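You operate a simulated robot arm through the tools that you are given. There is no shell and no other tool.

The job below is to be done with a simulated robot arm. You get a single attempt, and the scene is never put back.

Task
Put the dark box on battery, with OUT 1 and OUT 3 on.
Fine: OUT 1 and OUT 2 off before the knob turns; OUT 2 stays off.

Only the result counts: the job must be done as asked and must still hold three seconds after the hand-in. Knocking over, shifting, dropping, spilling or breaking anything else fails it.

Robot
A 6-joint arm with a four-finger gripper, fixed in place. Base frame: the origin is at the foot of the arm, x ahead of it, y to its left, z up. Readings come in mm, degrees, newtons and seconds.
Its first joint turns from -166.0 to 166.0 degrees. Payload 3.67 kg.
Tool frame: the origin (TCP) lies between the finger pads and is the grasp point; the fingertips stand 28 mm ahead of it; z points along the fingers, y is the line along which they close. The gripper opens to 112 mm. The gripper's body begins 73 mm behind the TCP.
Orientation is that of the tool frame in the base frame, as [roll, pitch, yaw] about the fixed x, y, z axes, in that order (R = Rz(yaw) Ry(pitch) Rx(roll)). With the fingers straight down and closing along the base's y, the tool's x points along the base's -x, its y along +y and its z along -z.

Tools
- The arm moves only by the tool apply_moves. Its argument "plan" is a list of rows, each a list of 7 numbers: the shift along the base's x, y, z in units of 500 mm (1.0 is 500 mm), then the turn, a rotation vector about the base's x, y, z in units of 180 degrees (1.0 is 180 degrees), then the gripper command, from -1 (fully open) to 1 (shut), values between in proportion. In form: [[x, y, z, ax, ay, az, fingers], ...]. A call has 1 to 20 rows; each row is the pose to reach, as a shift and turn from the pose commanded when the call began. A call with a number of a shift or a turn outside -1 to 1 is refused whole. Each row takes 0.2 s and may step no farther than 50 mm and 8.6 degrees from the row before; otherwise, or with a gripper value out of range, the whole call is refused. A pose out of reach is approached as far as the arm can. The call stops where the force on the tool passes 90 N (or 10 N more than at its start, if that is more) or the arm is blocked; 0.2 s more then pass. Each finger halts on what it meets, pressing with about 38 N; the grip force reading is that of the motor and also rises with nothing between the fingers. The clock runs only during rows and for 0.2 s after the last one: add rows that repeat a pose to give the fingers time. The reply holds the time, the measured pose of the TCP, the force on the tool along the base axes, the opening and the grip force, in the units named above and with some noise, with the torque about the TCP (base axes, N m) and any sound that the robot's microphone picked up, and new pictures: "views" is both (left out), scene, wrist or none.
- Cameras (640 x 400 px; columns grow to the right, rows downward): "scene" is fixed at [220.3, 493.7, 1186.2]; the picture's right is [-0.46, -0.89, 0.00], its down [-0.76, 0.40, -0.51] and it looks along [0.45, -0.24, -0.86] (base axes); focal length 300 px, centre (320, 200). "wrist" rides on the gripper at [60, -18, -104] in the tool frame; the picture's right is [0.29, 0.96, 0.00], its down [-0.80, 0.24, -0.55] and it looks along [-0.53, 0.16, 0.83] (tool axes); focal length 234 px, centre (320, 200). There is no depth. A picture from a camera that has moved, and an enlarged one, comes with that camera's place and axes in the base frame and with its lens. The place of the scene camera against the robot may be out by one fixed shift of up to 18 mm in any direction.
- inspect(camera, box): a new picture of the part [left, top, right, bottom] of that camera's present view, enlarged. No time passes.
- sign_off(): hands the job in; it is judged then, once.

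Places have to be worked out from the pictures, the camera data and where the tool is seen. Open the gripper and draw the arm clear of the work before you hand the job in, unless the task says otherwise.

The tools are called after "Request:" by a JSON object that holds its "api" and its "payload". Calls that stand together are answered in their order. apply_moves: Moves the arm, as the interface text tells. Its arguments: {"type":"object","properties":{"plan":{"type":"array","items":{"type":"array","items":{"type":"number"}}},"views":{"type":"string","enum":["both","scene","wrist","none"]}},"required":["plan"]} The other tools are called the same way: inspect (camera, box) takes an enlarged picture of a part of a camera's view; sign_off () hands the job in.

At the start:

```text
clock: 0.0
eef_pos: [318.4, 328.8, 824.9]
tcp_rot: [180.0, 0.0, -180.0]
ft_force: [-0.1, -0.5, 0.3]
ft_torque: [-0.01, 0.0, 0.0]
grip_width: 112.0
grasp_force: 0.0
```

scene: 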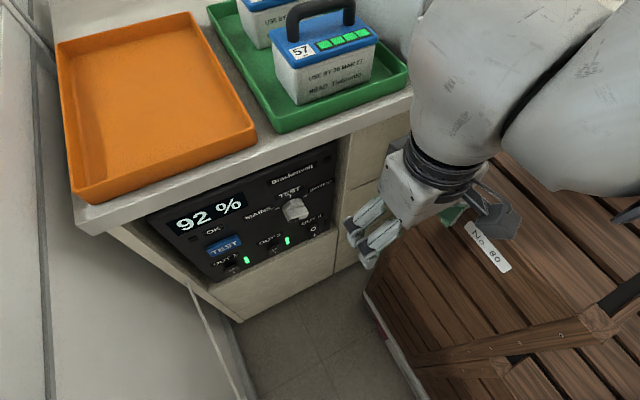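
wrist: 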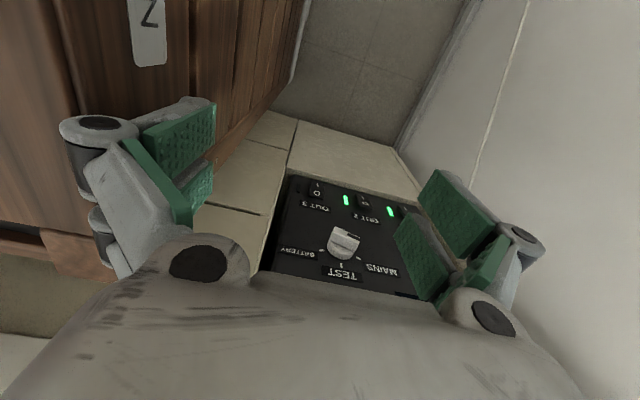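

The scene shows a dark panel under a counter with a knob and three switches (OUT 1 and OUT 2 lit green, OUT 3 dark). I'll take enlarged pictures to read it before moving.

Request:
{"api": "inspect", "payload": {"camera": "scene", "box": [140, 130, 350, 290]}}

Request:
{"api": "inspect", "payload": {"camera": "wrist", "box": [250, 160, 430, 300]}}

```text
2.50 times, centred on (245, 210) of scene
camera zoom: at [220.3, 493.7, 1186.2], right [-0.46, -0.89, 0.0], down [-0.76, 0.4, -0.51], along [0.45, -0.24, -0.86], focal length 749 px, centre (508, 175)
```

zoom: 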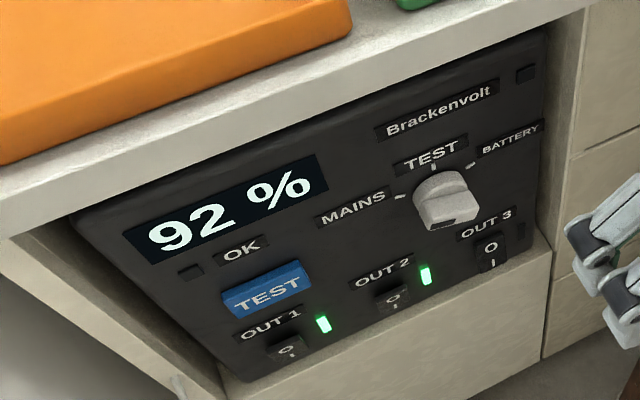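

```text
2.86 times, centred on (340, 230) of wrist
camera zoom: at [259.3, 311.0, 930.1], right [-0.29, 0.96, 0.0], down [0.8, 0.24, 0.55], along [0.53, 0.16, -0.83], focal length 669 px, centre (263, 114)
```

zoom: 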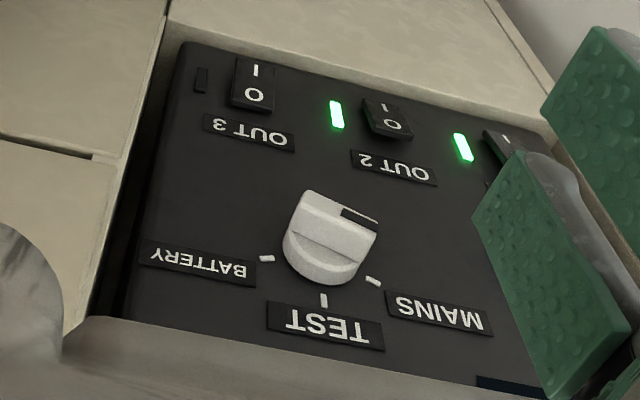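

The panel faces back toward the arm, roughly at x≈490 mm. I'll enlarge the knob, the switches and the surroundings to read the states and find obstacles.

Request:
{"api": "inspect", "payload": {"camera": "scene", "box": [270, 170, 340, 215]}}

Request:
{"api": "inspect", "payload": {"camera": "scene", "box": [200, 215, 340, 295]}}

Request:
{"api": "inspect", "payload": {"camera": "wrist", "box": [300, 175, 420, 275]}}

Request:
{"api": "inspect", "payload": {"camera": "scene", "box": [340, 130, 640, 400]}}

```text
8.89 times, centred on (305, 192) of scene
camera zoom: at [220.3, 493.7, 1186.2], right [-0.46, -0.89, 0.0], down [-0.76, 0.4, -0.51], along [0.45, -0.24, -0.86], focal length 2663 px, centre (453, 267)
```

zoom: 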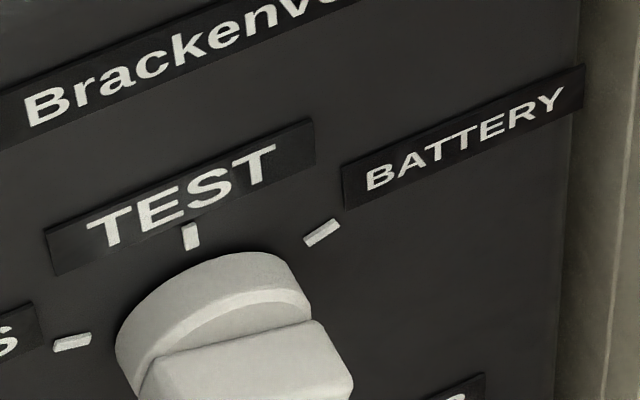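

```text
4.57 times, centred on (270, 255) of scene
camera zoom: at [220.3, 493.7, 1186.2], right [-0.46, -0.89, 0.0], down [-0.76, 0.4, -0.51], along [0.45, -0.24, -0.86], focal length 1369 px, centre (549, -51)
```

zoom: 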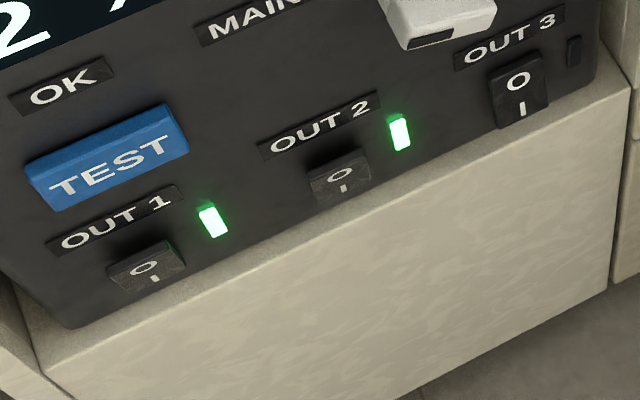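

```text
4.00 times, centred on (360, 225) of wrist
camera zoom: at [259.3, 311.0, 930.1], right [-0.29, 0.96, 0.0], down [0.8, 0.24, 0.55], along [0.53, 0.16, -0.83], focal length 937 px, centre (160, 100)
```

zoom: 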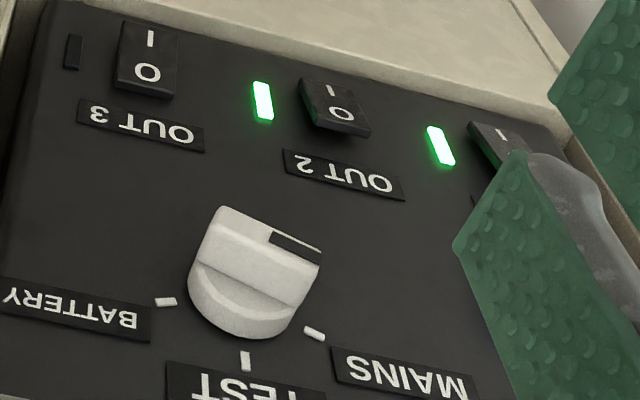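

```text
1.48 times, centred on (490, 265) of scene
camera zoom: at [220.3, 493.7, 1186.2], right [-0.46, -0.89, 0.0], down [-0.76, 0.4, -0.51], along [0.45, -0.24, -0.86], focal length 444 px, centre (68, 104)
```

zoom: 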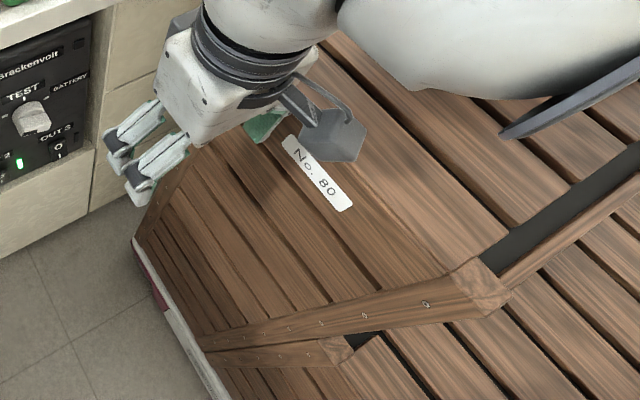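

I need to understand the wooden structure on the right before swinging the arm; I'll enlarge that part and the wrist view's left side.

Request:
{"api": "inspect", "payload": {"camera": "scene", "box": [350, 240, 640, 400]}}

Request:
{"api": "inspect", "payload": {"camera": "scene", "box": [480, 100, 640, 240]}}

Request:
{"api": "inspect", "payload": {"camera": "wrist", "box": [0, 0, 320, 200]}}

Request:
{"api": "inspect", "payload": {"camera": "wrist", "box": [0, 180, 320, 380]}}

```text
2.21 times, centred on (495, 320) of scene
camera zoom: at [220.3, 493.7, 1186.2], right [-0.46, -0.89, 0.0], down [-0.76, 0.4, -0.51], along [0.45, -0.24, -0.86], focal length 661 px, centre (-66, -65)
```

zoom: 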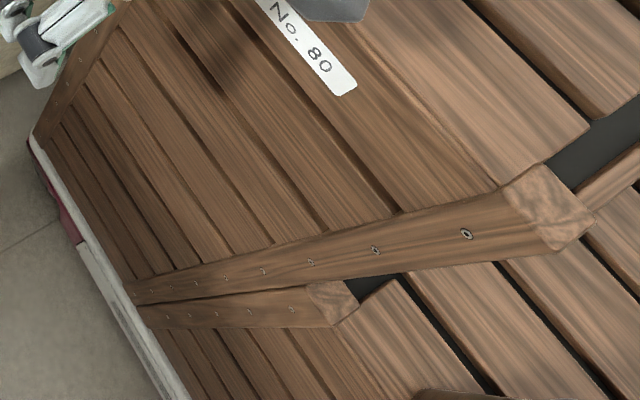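

```text
2.86 times, centred on (560, 170) of scene
camera zoom: at [220.3, 493.7, 1186.2], right [-0.46, -0.89, 0.0], down [-0.76, 0.4, -0.51], along [0.45, -0.24, -0.86], focal length 856 px, centre (-366, 286)
```

zoom: 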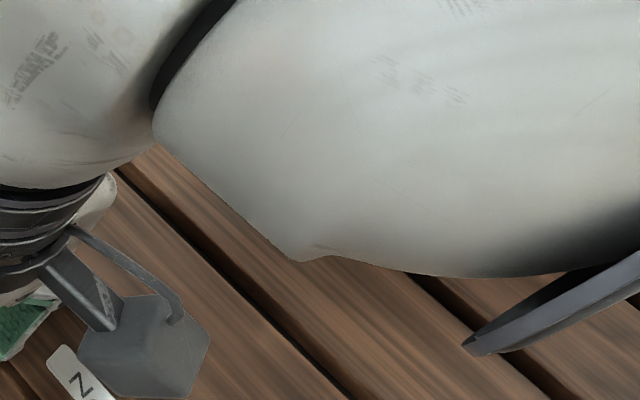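

```text
2.00 times, centred on (160, 100) of wrist
camera zoom: at [259.3, 311.0, 930.1], right [-0.29, 0.96, 0.0], down [0.8, 0.24, 0.55], along [0.53, 0.16, -0.83], focal length 468 px, centre (640, 400)
```

zoom: 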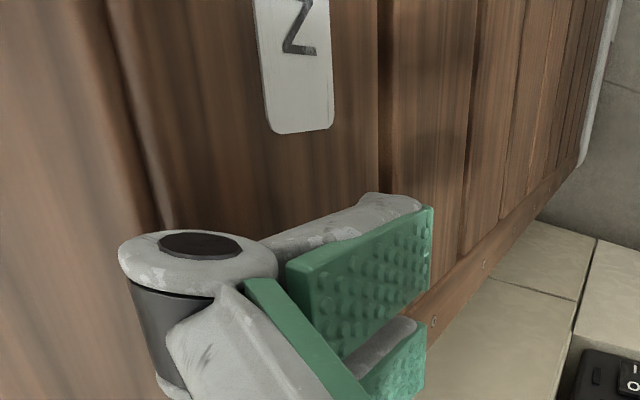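

```text
2.00 times, centred on (160, 280) of wrist
camera zoom: at [259.3, 311.0, 930.1], right [-0.29, 0.96, 0.0], down [0.8, 0.24, 0.55], along [0.53, 0.16, -0.83], focal length 468 px, centre (640, 40)
```

zoom: 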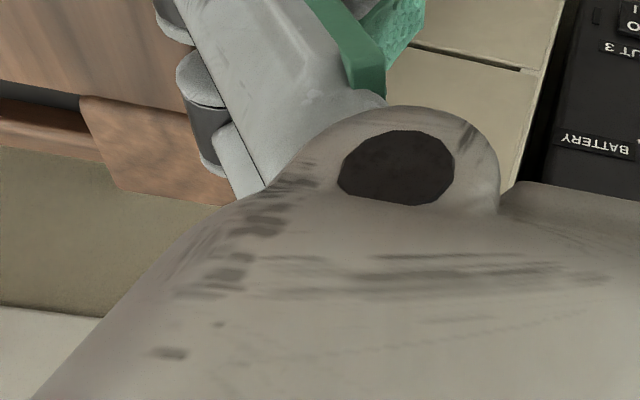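

The wooden stack turns out to be a tall crate standing between the arm's foot and the panel, with its side facing +y beside the fingers. I'll rise and move left, then yaw the wrist camera toward −y to see its height and extent before going low.

Request:
{"api": "apply_moves", "payload": {"plan": [[0, 0.05, 0.085, 0, 0, 0, -1], [0, 0.1, 0.17, 0, 0, 0, -1], [0, 0.14, 0.25, 0, 0, 0, -1], [0, 0.14, 0.25, 0, 0, -0.0455, -1], [0, 0.14, 0.25, 0, 0, -0.091, -1], [0, 0.14, 0.25, 0, 0, -0.1365, -1], [0, 0.14, 0.25, 0, 0, -0.182, -1], [0, 0.14, 0.25, 0, 0, -0.2275, -1], [0, 0.14, 0.25, 0, 0, -0.273, -1], [0, 0.14, 0.25, 0, 0, -0.3185, -1], [0, 0.14, 0.25, 0, 0, -0.364, -1], [0, 0.14, 0.25, 0, 0, -0.4095, -1], [0, 0.14, 0.25, 0, 0, -0.455, -1], [0, 0.14, 0.25, 0, 0, -0.5, -1]], "views": "both"}}

```text
clock: 3.0
eef_pos: [350.8, 396.7, 947.6]
tcp_rot: [-177.7, -0.2, 91.4]
ft_force: [-0.8, 0.5, -0.3]
ft_torque: [0.01, -0.02, 0.0]
grip_width: 111.9
grasp_force: 0.1
out of reach, approached as far as the arm can: row 14
camera wrist: at [334.9, 454.9, 1052.2], right [0.95, 0.31, -0.04], down [0.28, -0.79, 0.54], along [0.14, -0.52, -0.84], focal length 234 px, centre (320, 200)
```

scene: 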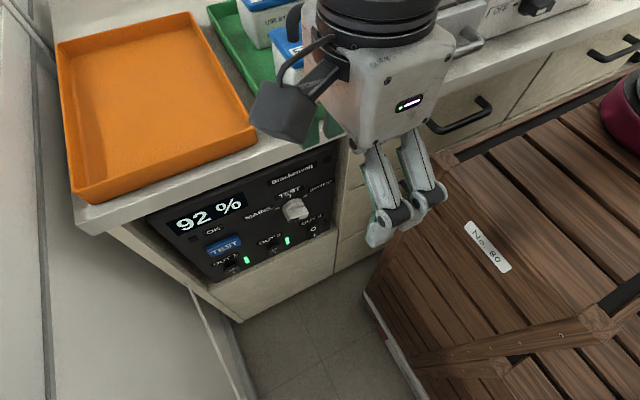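
wrist: 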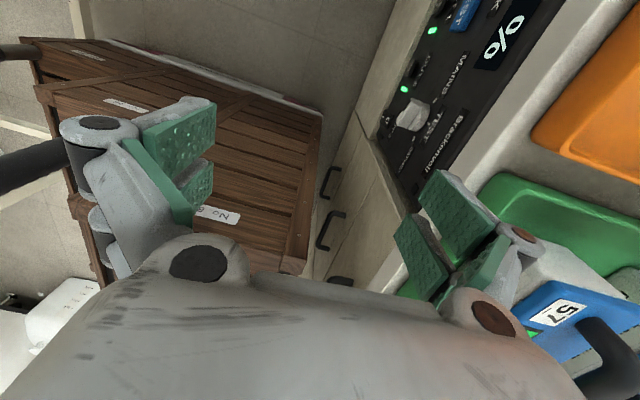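

The row-14 pose was slightly out of reach, but the view is now useful. I'll enlarge the crate in both views to measure it.

Request:
{"api": "inspect", "payload": {"camera": "wrist", "box": [0, 20, 340, 330]}}

Request:
{"api": "inspect", "payload": {"camera": "scene", "box": [350, 60, 640, 400]}}

Request:
{"api": "inspect", "payload": {"camera": "wrist", "box": [360, 0, 560, 220]}}

```text
1.29 times, centred on (170, 175) of wrist
camera zoom: at [334.9, 454.9, 1052.2], right [0.95, 0.31, -0.04], down [0.28, -0.79, 0.54], along [0.14, -0.52, -0.84], focal length 302 px, centre (514, 232)
```

zoom: 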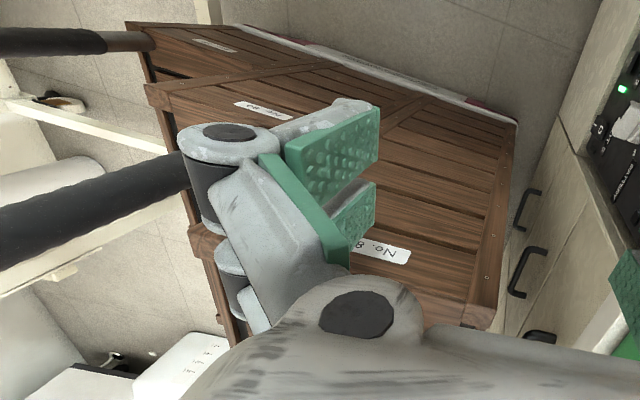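

```text
1.18 times, centred on (495, 230) of scene
camera zoom: at [220.3, 493.7, 1186.2], right [-0.46, -0.89, 0.0], down [-0.76, 0.4, -0.51], along [0.45, -0.24, -0.86], focal length 352 px, centre (114, 165)
```

zoom: 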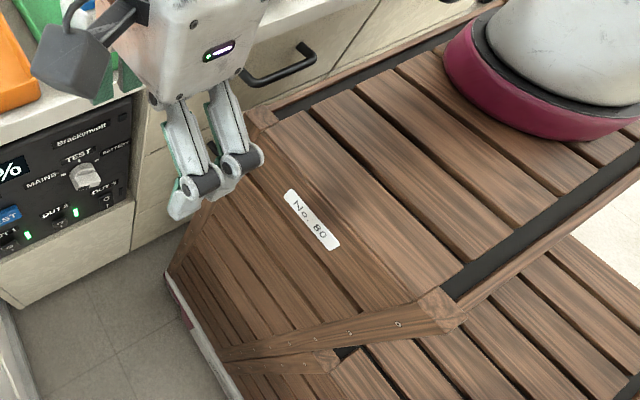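

```text
1.82 times, centred on (460, 110) of wrist
camera zoom: at [334.9, 454.9, 1052.2], right [0.95, 0.31, -0.04], down [0.28, -0.79, 0.54], along [0.14, -0.52, -0.84], focal length 426 px, centre (66, 364)
```

zoom: 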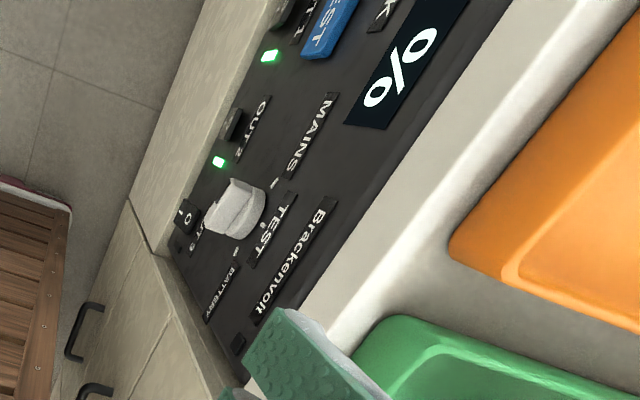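

The enlargement extends past the picture's border, so I'll use narrow boxes at the borders to look for the arm's base and the crate's full extent.

Request:
{"api": "inspect", "payload": {"camera": "scene", "box": [630, 0, 640, 400]}}

Request:
{"api": "inspect", "payload": {"camera": "scene", "box": [0, 390, 640, 400]}}

Request:
{"api": "inspect", "payload": {"camera": "wrist", "box": [0, 0, 10, 400]}}

Request:
{"api": "inspect", "payload": {"camera": "wrist", "box": [0, 0, 640, 10]}}

```text
1.00 times, centred on (635, 200) of scene (not enlarged: the box is as wide or as high as the picture)
camera zoom: at [220.3, 493.7, 1186.2], right [-0.46, -0.89, 0.0], down [-0.76, 0.4, -0.51], along [0.45, -0.24, -0.86], focal length 300 px, centre (5, 200)
```

zoom: 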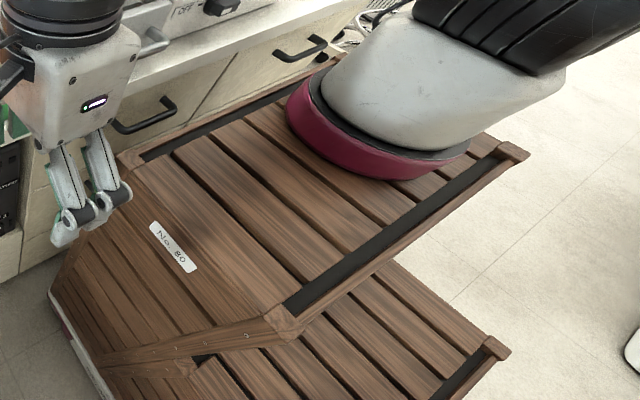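

```text
1.00 times, centred on (320, 395) of scene (not enlarged: the box is as wide or as high as the picture)
camera zoom: at [220.3, 493.7, 1186.2], right [-0.46, -0.89, 0.0], down [-0.76, 0.4, -0.51], along [0.45, -0.24, -0.86], focal length 300 px, centre (320, 5)
```

zoom: 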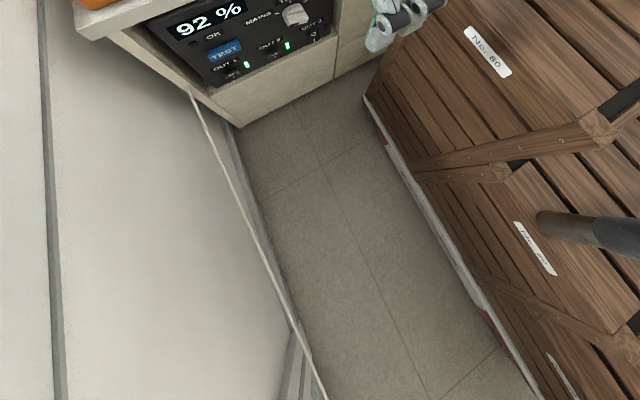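

```text
1.00 times, centred on (5, 200) of wrist (not enlarged: the box is as wide or as high as the picture)
camera zoom: at [334.9, 454.9, 1052.2], right [0.95, 0.31, -0.04], down [0.28, -0.79, 0.54], along [0.14, -0.52, -0.84], focal length 234 px, centre (635, 200)
```

zoom: 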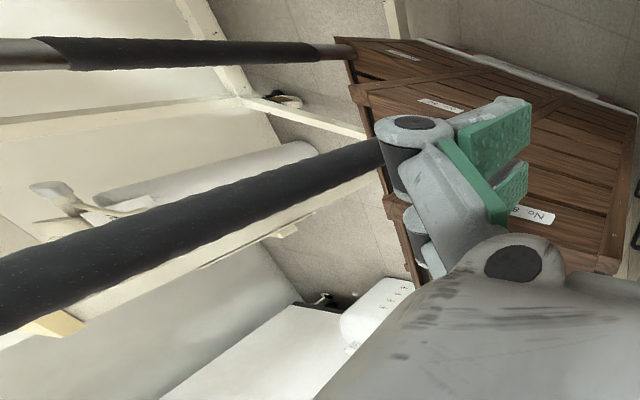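

```text
1.00 times, centred on (320, 5) of wrist (not enlarged: the box is as wide or as high as the picture)
camera zoom: at [334.9, 454.9, 1052.2], right [0.95, 0.31, -0.04], down [0.28, -0.79, 0.54], along [0.14, -0.52, -0.84], focal length 234 px, centre (320, 395)
```

zoom: 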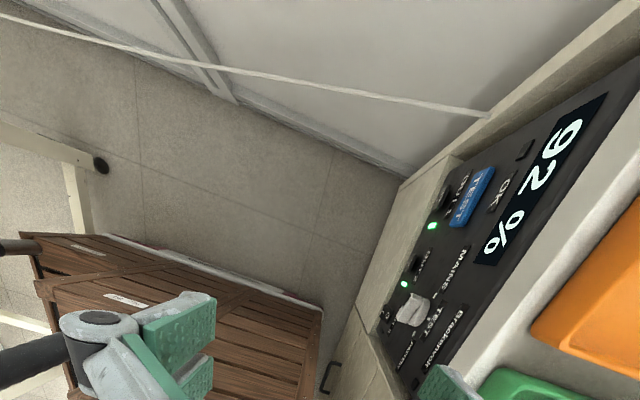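

I'll also look past the top and the corner of the scene view to see how the arm is mounted.

Request:
{"api": "inspect", "payload": {"camera": "scene", "box": [0, 0, 640, 10]}}

Request:
{"api": "inspect", "payload": {"camera": "scene", "box": [638, 0, 640, 2]}}

Request:
{"api": "inspect", "payload": {"camera": "scene", "box": [440, 0, 640, 125]}}

```text
1.00 times, centred on (320, 5) of scene (not enlarged: the box is as wide or as high as the picture)
camera zoom: at [220.3, 493.7, 1186.2], right [-0.46, -0.89, 0.0], down [-0.76, 0.4, -0.51], along [0.45, -0.24, -0.86], focal length 300 px, centre (320, 395)
```

zoom: 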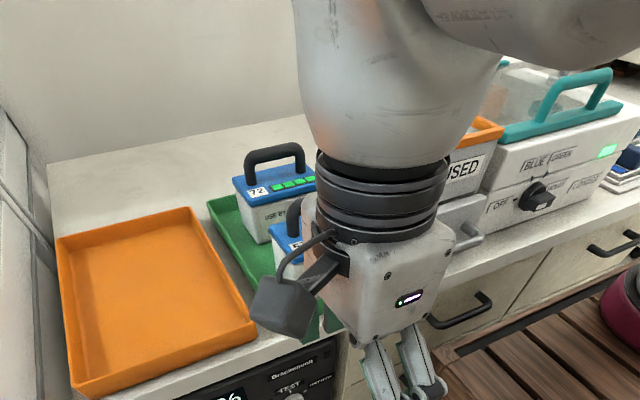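

```text
16.00 times, centred on (639, 1) of scene
camera zoom: at [220.3, 493.7, 1186.2], right [-0.46, -0.89, 0.0], down [-0.76, 0.4, -0.51], along [0.45, -0.24, -0.86], focal length 4793 px, centre (-4784, 3384)
```

zoom: 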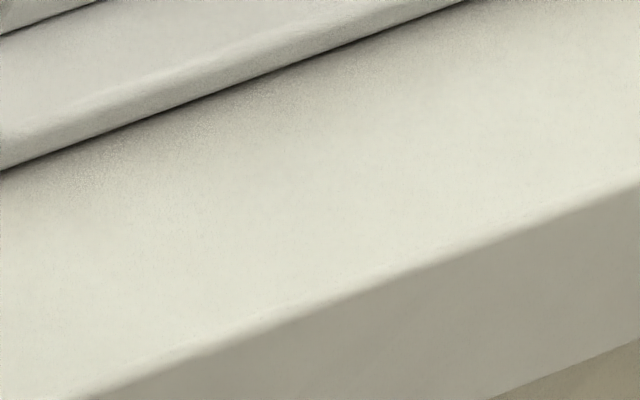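

```text
3.20 times, centred on (540, 62) of scene
camera zoom: at [220.3, 493.7, 1186.2], right [-0.46, -0.89, 0.0], down [-0.76, 0.4, -0.51], along [0.45, -0.24, -0.86], focal length 959 px, centre (-384, 640)
```

zoom: 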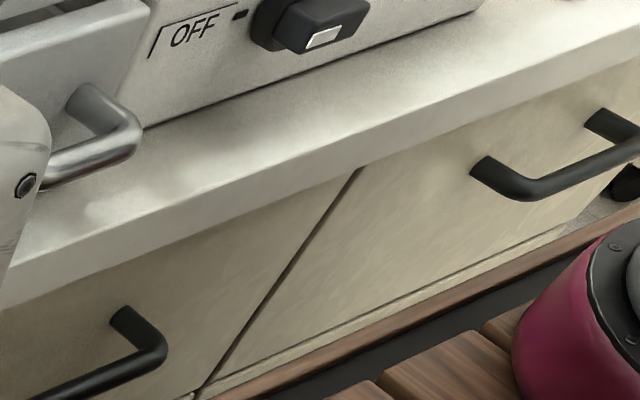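

The finger directions in the scene view need checking against the reported pose. I'll enlarge the gripper there.

Request:
{"api": "inspect", "payload": {"camera": "scene", "box": [230, 0, 470, 260]}}

Request:
{"api": "inspect", "payload": {"camera": "scene", "box": [540, 40, 640, 180]}}

```text
1.54 times, centred on (350, 130) of scene
camera zoom: at [220.3, 493.7, 1186.2], right [-0.46, -0.89, 0.0], down [-0.76, 0.4, -0.51], along [0.45, -0.24, -0.86], focal length 461 px, centre (274, 308)
```

zoom: 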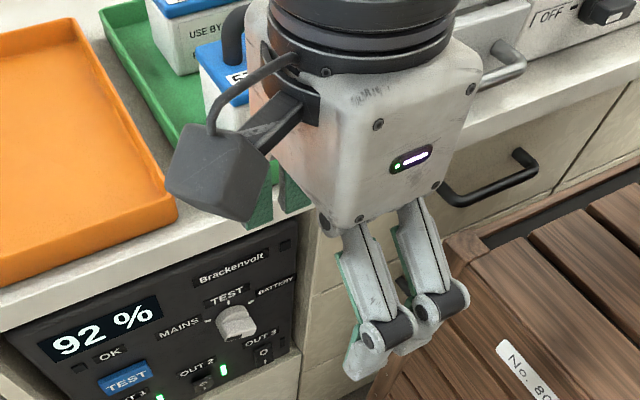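

```text
2.86 times, centred on (590, 110) of scene
camera zoom: at [220.3, 493.7, 1186.2], right [-0.46, -0.89, 0.0], down [-0.76, 0.4, -0.51], along [0.45, -0.24, -0.86], focal length 856 px, centre (-451, 457)
```

zoom: 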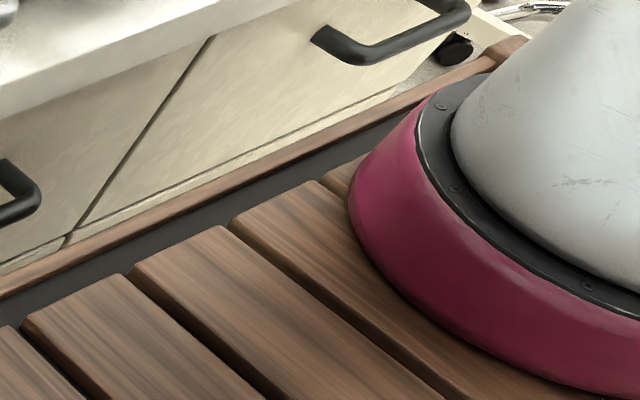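

The gripper matches its reported pose. From triangulation, the panel is a vertical face at x≈488, y≈310–610, z≈500–830, and the crate's side is at y≈244 with its lid at z≈890. I'll undo the yaw, then slide into the aisle in front of the panel with the tool still pointing down.

Request:
{"api": "apply_moves", "payload": {"plan": [[0, 0, 0, 0, 0, 0.0455, -1], [0, 0, 0, 0, 0, 0.091, -1], [0, 0, 0, 0, 0, 0.1365, -1], [0, 0, 0, 0, 0, 0.182, -1], [0, 0, 0, 0, 0, 0.2275, -1], [0, 0, 0, 0, 0, 0.273, -1], [0, 0, 0, 0, 0, 0.3185, -1], [0, 0, 0, 0, 0, 0.364, -1], [0, 0, 0, 0, 0, 0.4095, -1], [0, 0, 0, 0, 0, 0.455, -1], [0, 0, 0, 0, 0, 0.5, -1], [0, 0.06, -0.05, 0, 0, 0.5, -1], [-0.04, 0.08, -0.12, 0, 0, 0.5, -1]], "views": "both"}}

```text
clock: 5.8
eef_pos: [329.6, 436.5, 887.5]
tcp_rot: [-180.0, 0.0, 180.0]
ft_force: [-0.3, 0.0, -0.2]
ft_torque: [0.02, -0.01, 0.01]
grip_width: 111.9
grasp_force: 0.1
camera wrist: at [270.5, 417.6, 991.7], right [-0.29, 0.96, 0.0], down [0.8, 0.24, 0.55], along [0.53, 0.16, -0.83], focal length 234 px, centre (320, 200)
```

scene: 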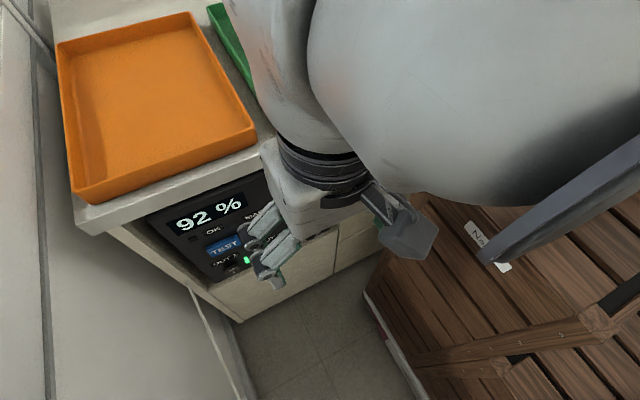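
wrist: 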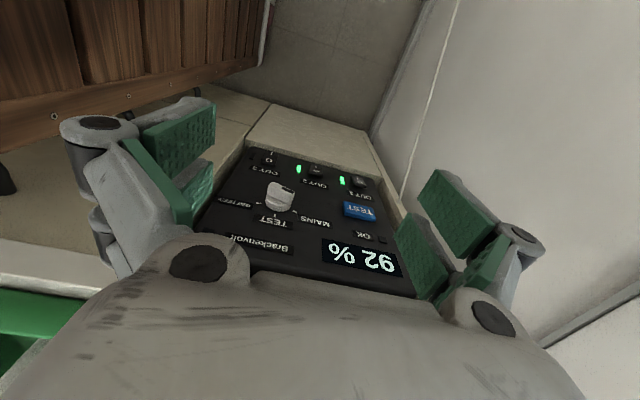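

The reading is clean and the tool is now in the aisle facing the panel from above. I'll pitch the tool halfway toward +x while lowering it, and check that the arm follows.

Request:
{"api": "apply_moves", "payload": {"plan": [[-0.012, 0, -0.034, 0, -0.046, 0, -1], [-0.024, 0, -0.068, 0, -0.092, 0, -1], [-0.036, 0, -0.102, 0, -0.138, 0, -1], [-0.048, 0, -0.136, 0, -0.184, 0, -1], [-0.06, 0, -0.17, 0, -0.23, 0, -1]], "views": "both"}}

```text
clock: 7.0
eef_pos: [303.4, 436.2, 805.7]
tcp_rot: [179.7, 41.4, 179.6]
ft_force: [-0.4, -0.5, -0.1]
ft_torque: [0.0, -0.05, 0.0]
grip_width: 112.3
grasp_force: 0.2
camera wrist: at [189.6, 419.3, 843.3], right [-0.21, 0.96, -0.19], down [0.23, 0.23, 0.94], along [0.95, 0.16, -0.27], focal length 234 px, centre (320, 200)
```

scene: 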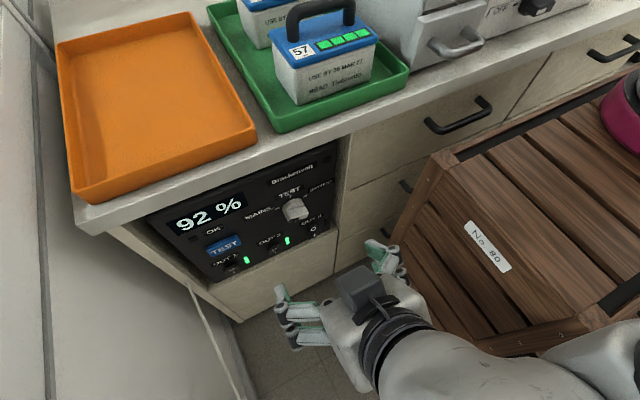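
wrist: 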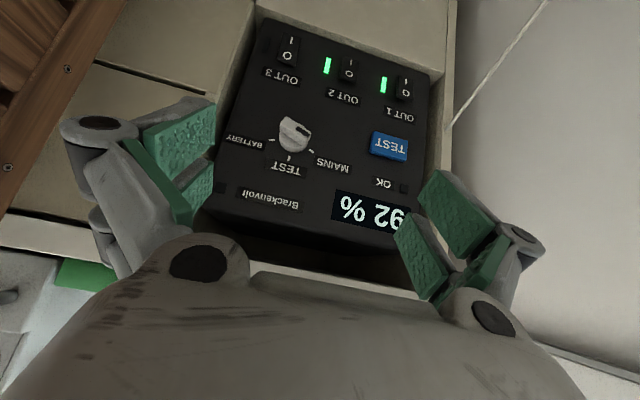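

The arm follows without contact and the wrist camera now has a near frontal view. I'll enlarge the panel to read the knob and switches.

Request:
{"api": "inspect", "payload": {"camera": "wrist", "box": [220, 15, 440, 150]}}

Request:
{"api": "inspect", "payload": {"camera": "wrist", "box": [255, 30, 345, 85]}}

Request:
{"api": "inspect", "payload": {"camera": "wrist", "box": [250, 100, 350, 185]}}

Request:
{"api": "inspect", "payload": {"camera": "wrist", "box": [330, 50, 430, 115]}}

Request:
{"api": "inspect", "payload": {"camera": "scene", "box": [260, 220, 640, 400]}}

```text
2.91 times, centred on (330, 82) of wrist
camera zoom: at [189.6, 419.3, 843.3], right [-0.21, 0.96, -0.19], down [0.23, 0.23, 0.94], along [0.95, 0.16, -0.27], focal length 681 px, centre (291, 542)
```

zoom: 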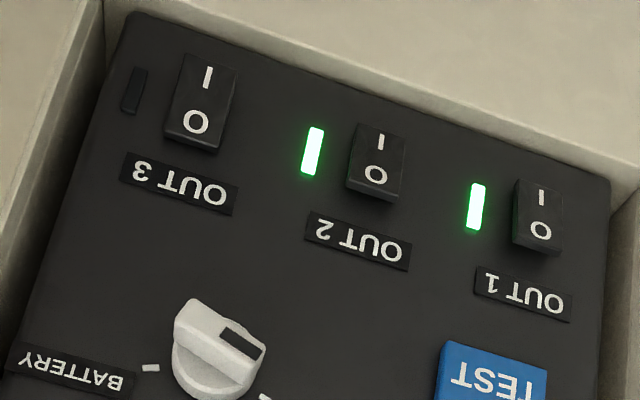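

```text
7.11 times, centred on (300, 58) of wrist
camera zoom: at [189.6, 419.3, 843.3], right [-0.21, 0.96, -0.19], down [0.23, 0.23, 0.94], along [0.95, 0.16, -0.27], focal length 1665 px, centre (462, 1213)
```

zoom: 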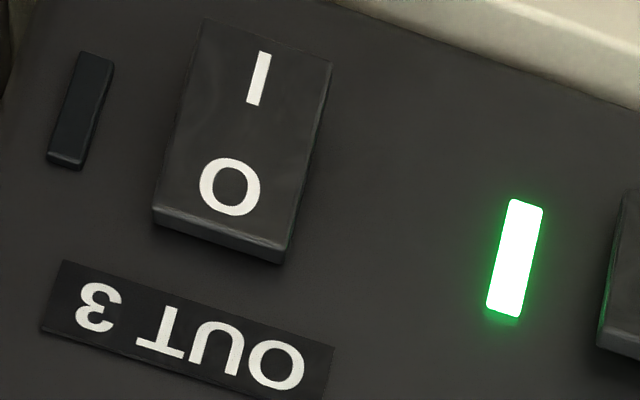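

```text
4.71 times, centred on (300, 142) of wrist
camera zoom: at [189.6, 419.3, 843.3], right [-0.21, 0.96, -0.19], down [0.23, 0.23, 0.94], along [0.95, 0.16, -0.27], focal length 1102 px, centre (414, 471)
```

zoom: 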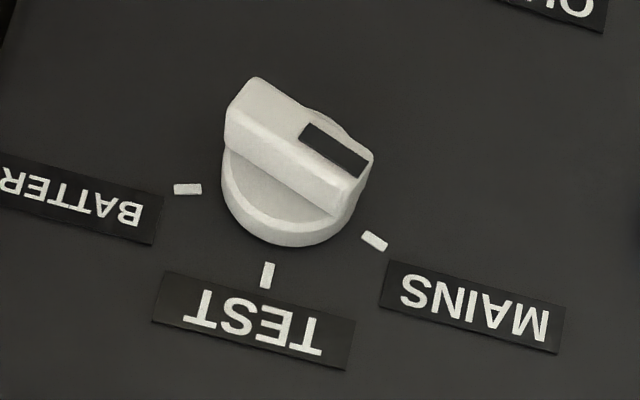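

```text
6.15 times, centred on (380, 82) of wrist
camera zoom: at [189.6, 419.3, 843.3], right [-0.21, 0.96, -0.19], down [0.23, 0.23, 0.94], along [0.95, 0.16, -0.27], focal length 1441 px, centre (-49, 923)
```

zoom: 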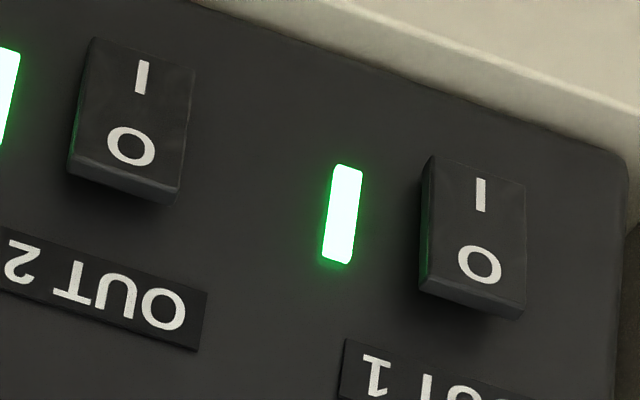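

```text
1.68 times, centred on (450, 310) of scene
camera zoom: at [220.3, 493.7, 1186.2], right [-0.46, -0.89, 0.0], down [-0.76, 0.4, -0.51], along [0.45, -0.24, -0.86], focal length 504 px, centre (101, 15)
```

zoom: 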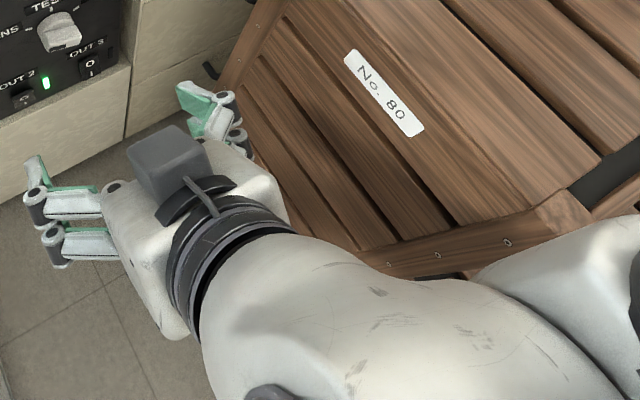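

The knob bar sits at about 70° left (MAINS), and the switches are about 30 by 46 mm rockers at y≈374, 474 and 575, z≈528. Before lowering further, I'll check where the arm's links are relative to the crates.

Request:
{"api": "inspect", "payload": {"camera": "scene", "box": [0, 390, 640, 400]}}

Request:
{"api": "inspect", "payload": {"camera": "scene", "box": [630, 0, 640, 400]}}

```text
1.00 times, centred on (320, 395) of scene (not enlarged: the box is as wide or as high as the picture)
camera zoom: at [220.3, 493.7, 1186.2], right [-0.46, -0.89, 0.0], down [-0.76, 0.4, -0.51], along [0.45, -0.24, -0.86], focal length 300 px, centre (320, 5)
```

zoom: 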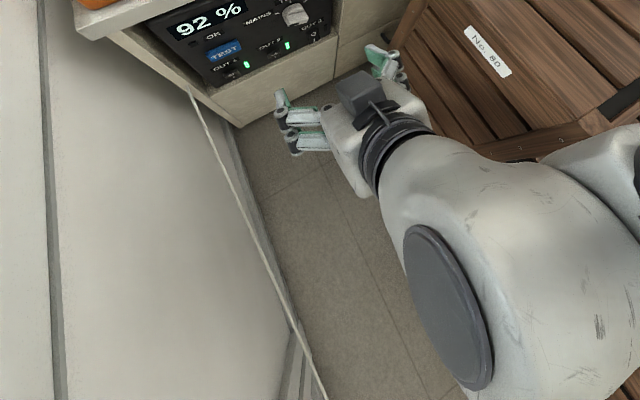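

```text
1.00 times, centred on (635, 200) of scene (not enlarged: the box is as wide or as high as the picture)
camera zoom: at [220.3, 493.7, 1186.2], right [-0.46, -0.89, 0.0], down [-0.76, 0.4, -0.51], along [0.45, -0.24, -0.86], focal length 300 px, centre (5, 200)
```

zoom: 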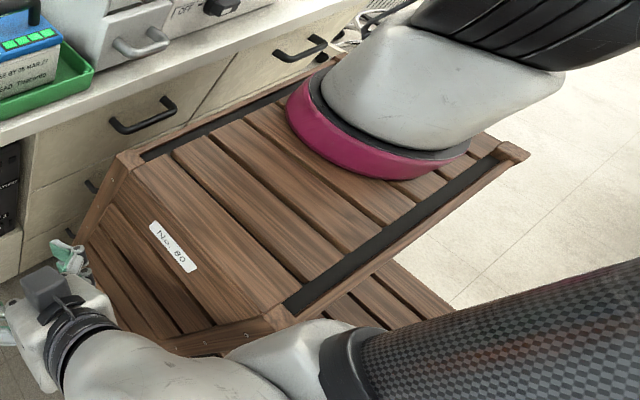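

No contact so far; the forearm comes over the rear crate, so I want to keep the wrist high. The 41° down‑tilted tool can press the rockers with the front edge of the closed tips, so I'll keep that tilt, close the fingers and approach OUT 2 (y≈474) in stages.

Request:
{"api": "apply_moves", "payload": {"plan": [[0.03, 0.02, -0.05, 0, 0, 0, 1], [0.06, 0.04, -0.12, 0, 0, 0, 1], [0.1, 0.06, -0.19, 0, 0, 0, 1], [0.14, 0.0766, -0.26, 0, 0, 0, 1], [0.14, 0.0766, -0.26, 0, 0, 0, 1]], "views": "both"}}

Request:
{"api": "inspect", "payload": {"camera": "scene", "box": [630, 0, 640, 400]}}

Request:
{"api": "inspect", "payload": {"camera": "scene", "box": [0, 390, 640, 400]}}

```text
clock: 8.2
eef_pos: [369.7, 474.9, 671.0]
tcp_rot: [-180.0, 41.2, -179.9]
ft_force: [0.2, -0.1, -0.2]
ft_torque: [-0.03, 0.03, 0.02]
grip_width: 0.0
grasp_force: 35.2
camera wrist: at [256.4, 456.9, 709.4], right [-0.22, 0.96, -0.19], down [0.23, 0.24, 0.94], along [0.95, 0.16, -0.27], focal length 234 px, centre (320, 200)
```

scene: 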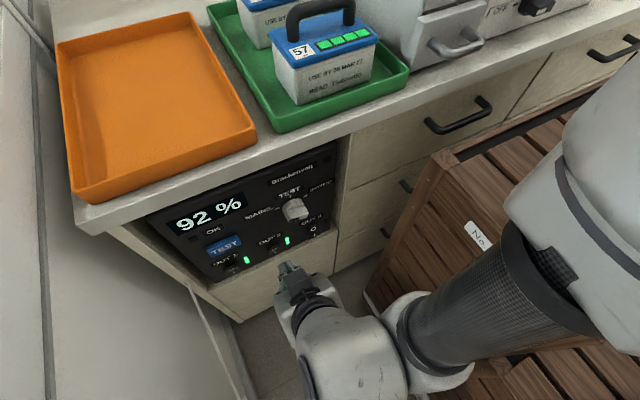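
wrist: 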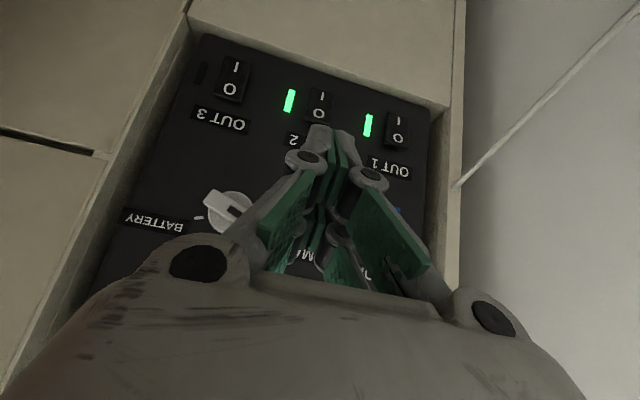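

```text
1.00 times, centred on (635, 200) of scene (not enlarged: the box is as wide or as high as the picture)
camera zoom: at [220.3, 493.7, 1186.2], right [-0.46, -0.89, 0.0], down [-0.76, 0.4, -0.51], along [0.45, -0.24, -0.86], focal length 300 px, centre (5, 200)
```

zoom: 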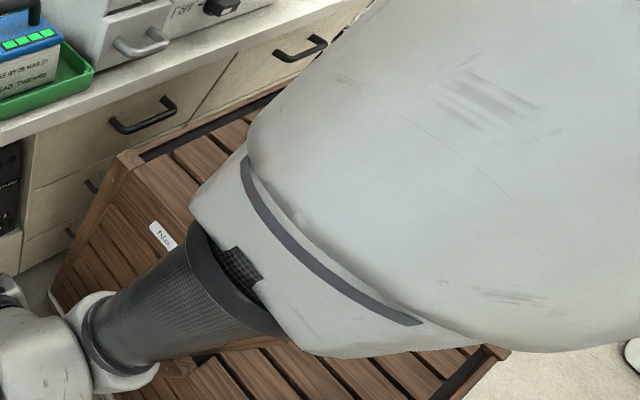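

```text
1.00 times, centred on (320, 395) of scene (not enlarged: the box is as wide or as high as the picture)
camera zoom: at [220.3, 493.7, 1186.2], right [-0.46, -0.89, 0.0], down [-0.76, 0.4, -0.51], along [0.45, -0.24, -0.86], focal length 300 px, centre (320, 5)
```

zoom: 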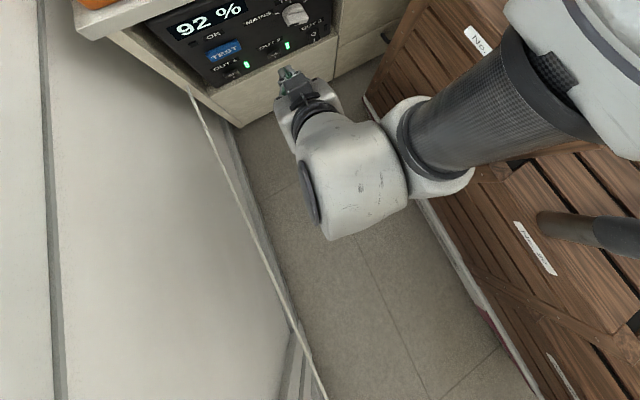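

The forearm now drops steeply down beside the crate and nothing touches. I'll enlarge the closed fingertips to see where they point.

Request:
{"api": "inspect", "payload": {"camera": "wrist", "box": [210, 60, 450, 210]}}

Request:
{"api": "inspect", "payload": {"camera": "scene", "box": [200, 210, 360, 310]}}

```text
2.67 times, centred on (330, 135) of wrist
camera zoom: at [256.4, 456.9, 709.4], right [-0.22, 0.96, -0.19], down [0.23, 0.24, 0.94], along [0.95, 0.16, -0.27], focal length 624 px, centre (293, 373)
```

zoom: 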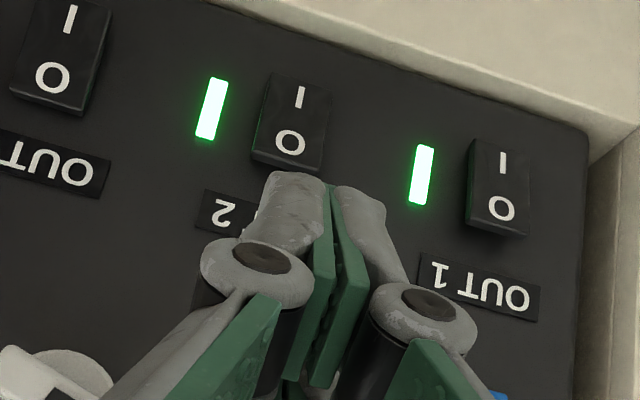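

```text
4.00 times, centred on (280, 260) of scene
camera zoom: at [220.3, 493.7, 1186.2], right [-0.46, -0.89, 0.0], down [-0.76, 0.4, -0.51], along [0.45, -0.24, -0.86], focal length 1198 px, centre (480, -40)
```

zoom: 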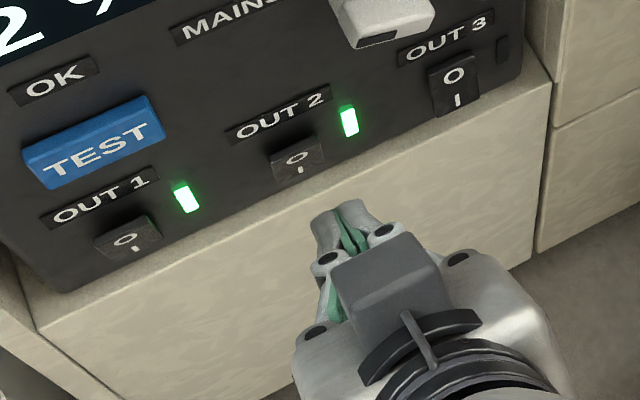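

Each finger has two prongs, so the leading edge at this tilt is roughly 26–37 mm ahead of and 5–14 mm below the TCP. I'll go to a standoff in front of OUT 2's upper (O) half and look again.

Request:
{"api": "apply_moves", "payload": {"plan": [[0.02, 0, -0.08, 0, 0, 0, 1], [0.05, 0, -0.16, 0, 0, 0, 1], [0.1, -0.001, -0.242, 0, 0, 0, 1]], "views": "both"}}

Request:
{"api": "inspect", "payload": {"camera": "wrist", "box": [210, 60, 450, 210]}}

Request:
{"api": "inspect", "payload": {"camera": "scene", "box": [200, 200, 360, 300]}}

```text
clock: 9.0
eef_pos: [418.8, 480.6, 547.9]
tcp_rot: [-179.5, 41.3, -179.7]
ft_force: [0.3, 0.8, 0.6]
ft_torque: [0.0, 0.01, 0.01]
grip_width: 0.0
grasp_force: 35.3
out of reach, approached as far as the arm can: row 3
camera wrist: at [305.1, 463.1, 587.1], right [-0.22, 0.96, -0.2], down [0.23, 0.25, 0.94], along [0.95, 0.16, -0.28], focal length 234 px, centre (320, 200)
```

scene: 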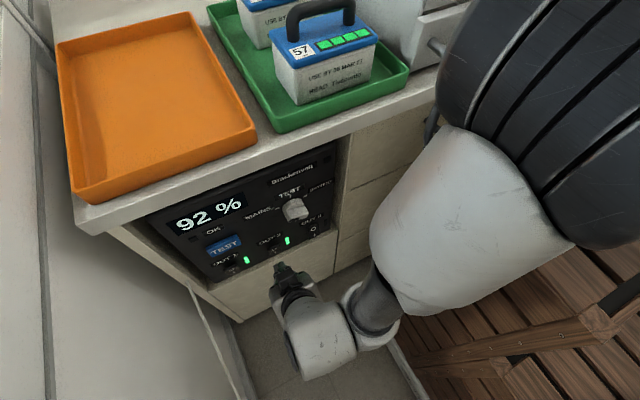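
wrist: 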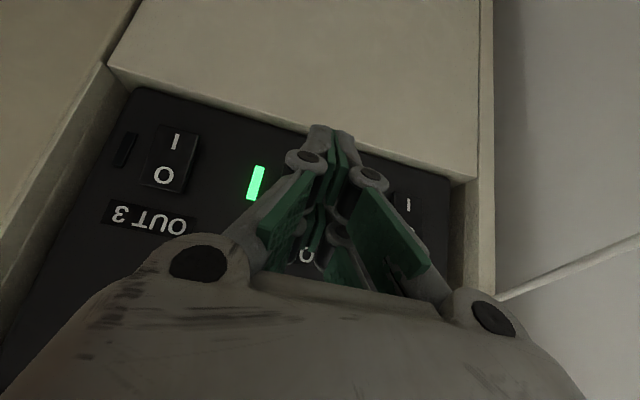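

```text
2.67 times, centred on (330, 135) of wrist
camera zoom: at [305.1, 463.1, 587.1], right [-0.22, 0.96, -0.2], down [0.23, 0.25, 0.94], along [0.95, 0.16, -0.28], focal length 624 px, centre (293, 373)
```

zoom: 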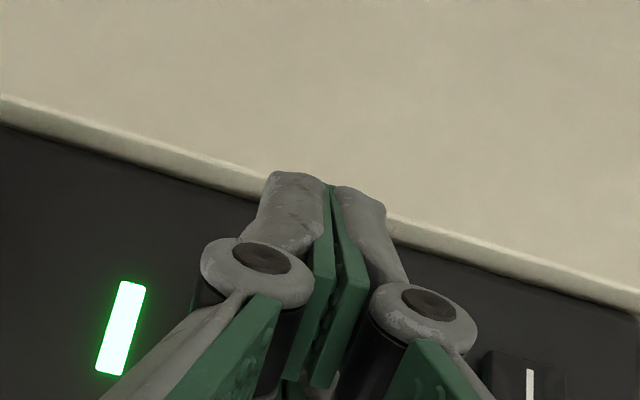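

```text
4.00 times, centred on (280, 250) of scene
camera zoom: at [220.3, 493.7, 1186.2], right [-0.46, -0.89, 0.0], down [-0.76, 0.4, -0.51], along [0.45, -0.24, -0.86], focal length 1198 px, centre (480, 0)
```

zoom: 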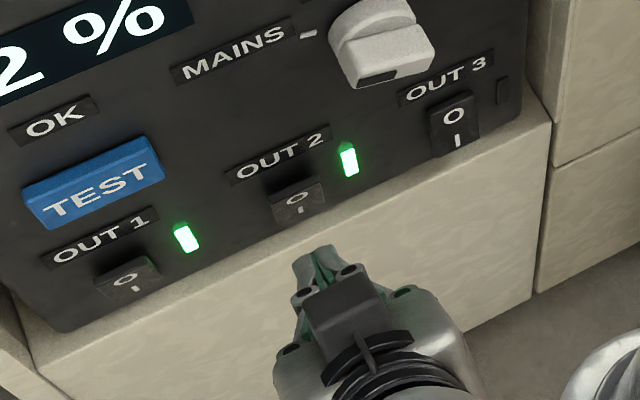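

This standoff is slightly out of reach (6 mm off in y), so I need to understand the arm's posture. I'll look at the arm with the wider scene views.

Request:
{"api": "inspect", "payload": {"camera": "scene", "box": [630, 0, 640, 400]}}

Request:
{"api": "inspect", "payload": {"camera": "scene", "box": [0, 390, 640, 400]}}

Request:
{"api": "inspect", "payload": {"camera": "scene", "box": [0, 0, 640, 10]}}

```text
1.00 times, centred on (635, 200) of scene (not enlarged: the box is as wide or as high as the picture)
camera zoom: at [220.3, 493.7, 1186.2], right [-0.46, -0.89, 0.0], down [-0.76, 0.4, -0.51], along [0.45, -0.24, -0.86], focal length 300 px, centre (5, 200)
```

zoom: 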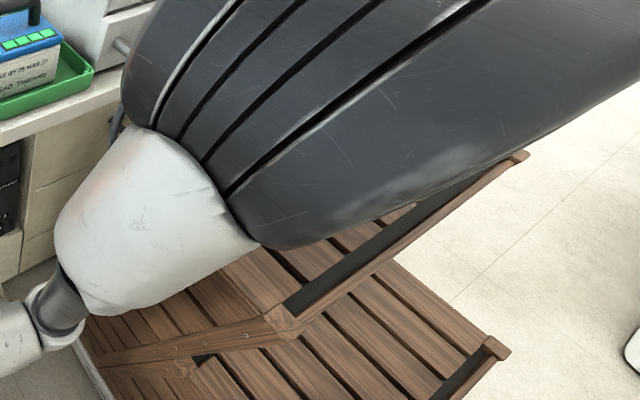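

```text
1.00 times, centred on (320, 395) of scene (not enlarged: the box is as wide or as high as the picture)
camera zoom: at [220.3, 493.7, 1186.2], right [-0.46, -0.89, 0.0], down [-0.76, 0.4, -0.51], along [0.45, -0.24, -0.86], focal length 300 px, centre (320, 5)
```

zoom: 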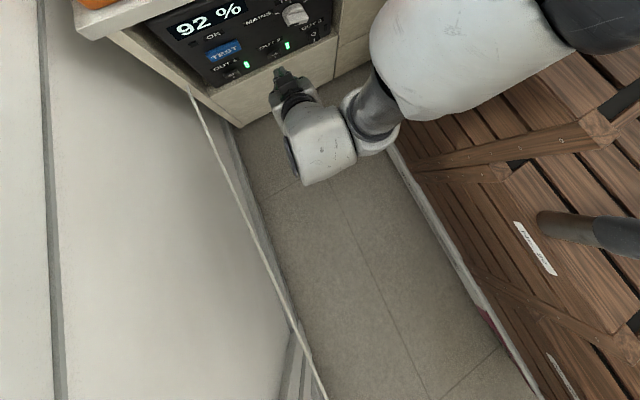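

```text
1.00 times, centred on (320, 5) of scene (not enlarged: the box is as wide or as high as the picture)
camera zoom: at [220.3, 493.7, 1186.2], right [-0.46, -0.89, 0.0], down [-0.76, 0.4, -0.51], along [0.45, -0.24, -0.86], focal length 300 px, centre (320, 395)
```

zoom: 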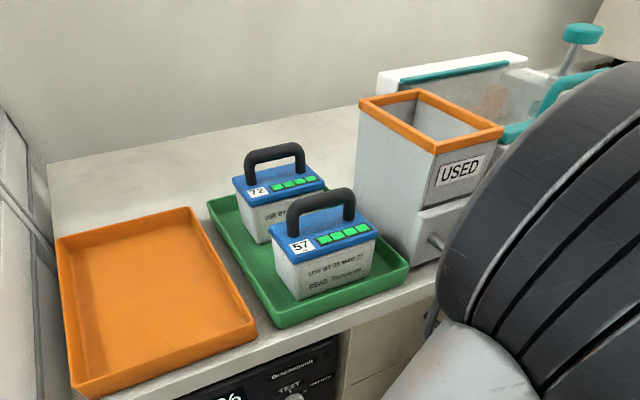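

The posture isn't overstretched, so a wrist joint limit is likely the cause. I'll test this by rolling the tool −25° about its own axis in place and correcting y, checking whether the pose becomes reachable.

Request:
{"api": "apply_moves", "payload": {"plan": [[0, 0, 0.004, -0.0306, 0, 0.0347, 1], [0, -0.006, 0.004, -0.0612, 0, 0.0695, 1], [0, -0.0124, 0.004, -0.0917, 0, 0.1042, 1]], "views": "both"}}

```text
clock: 9.8
eef_pos: [418.3, 474.3, 553.0]
tcp_rot: [-159.6, 36.7, -148.0]
ft_force: [-0.1, -0.2, -0.5]
ft_torque: [-0.03, 0.02, 0.0]
grip_width: 0.0
grasp_force: 36.2
camera wrist: at [315.6, 432.5, 600.2], right [-0.5, 0.74, -0.44], down [0.1, 0.56, 0.83], along [0.86, 0.37, -0.35], focal length 234 px, centre (320, 200)
```

scene: 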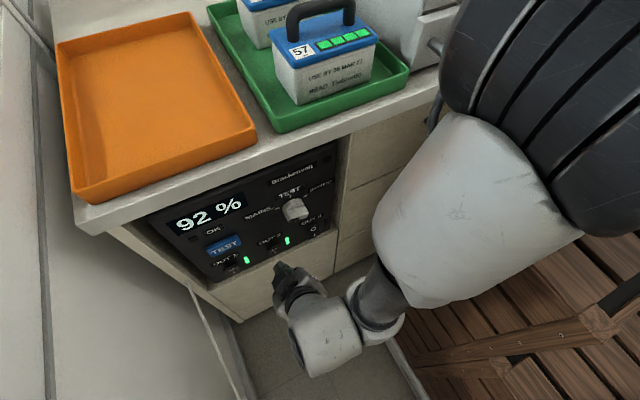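
wrist: 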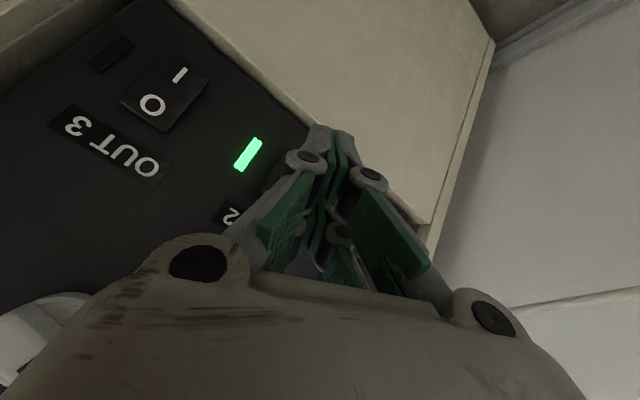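

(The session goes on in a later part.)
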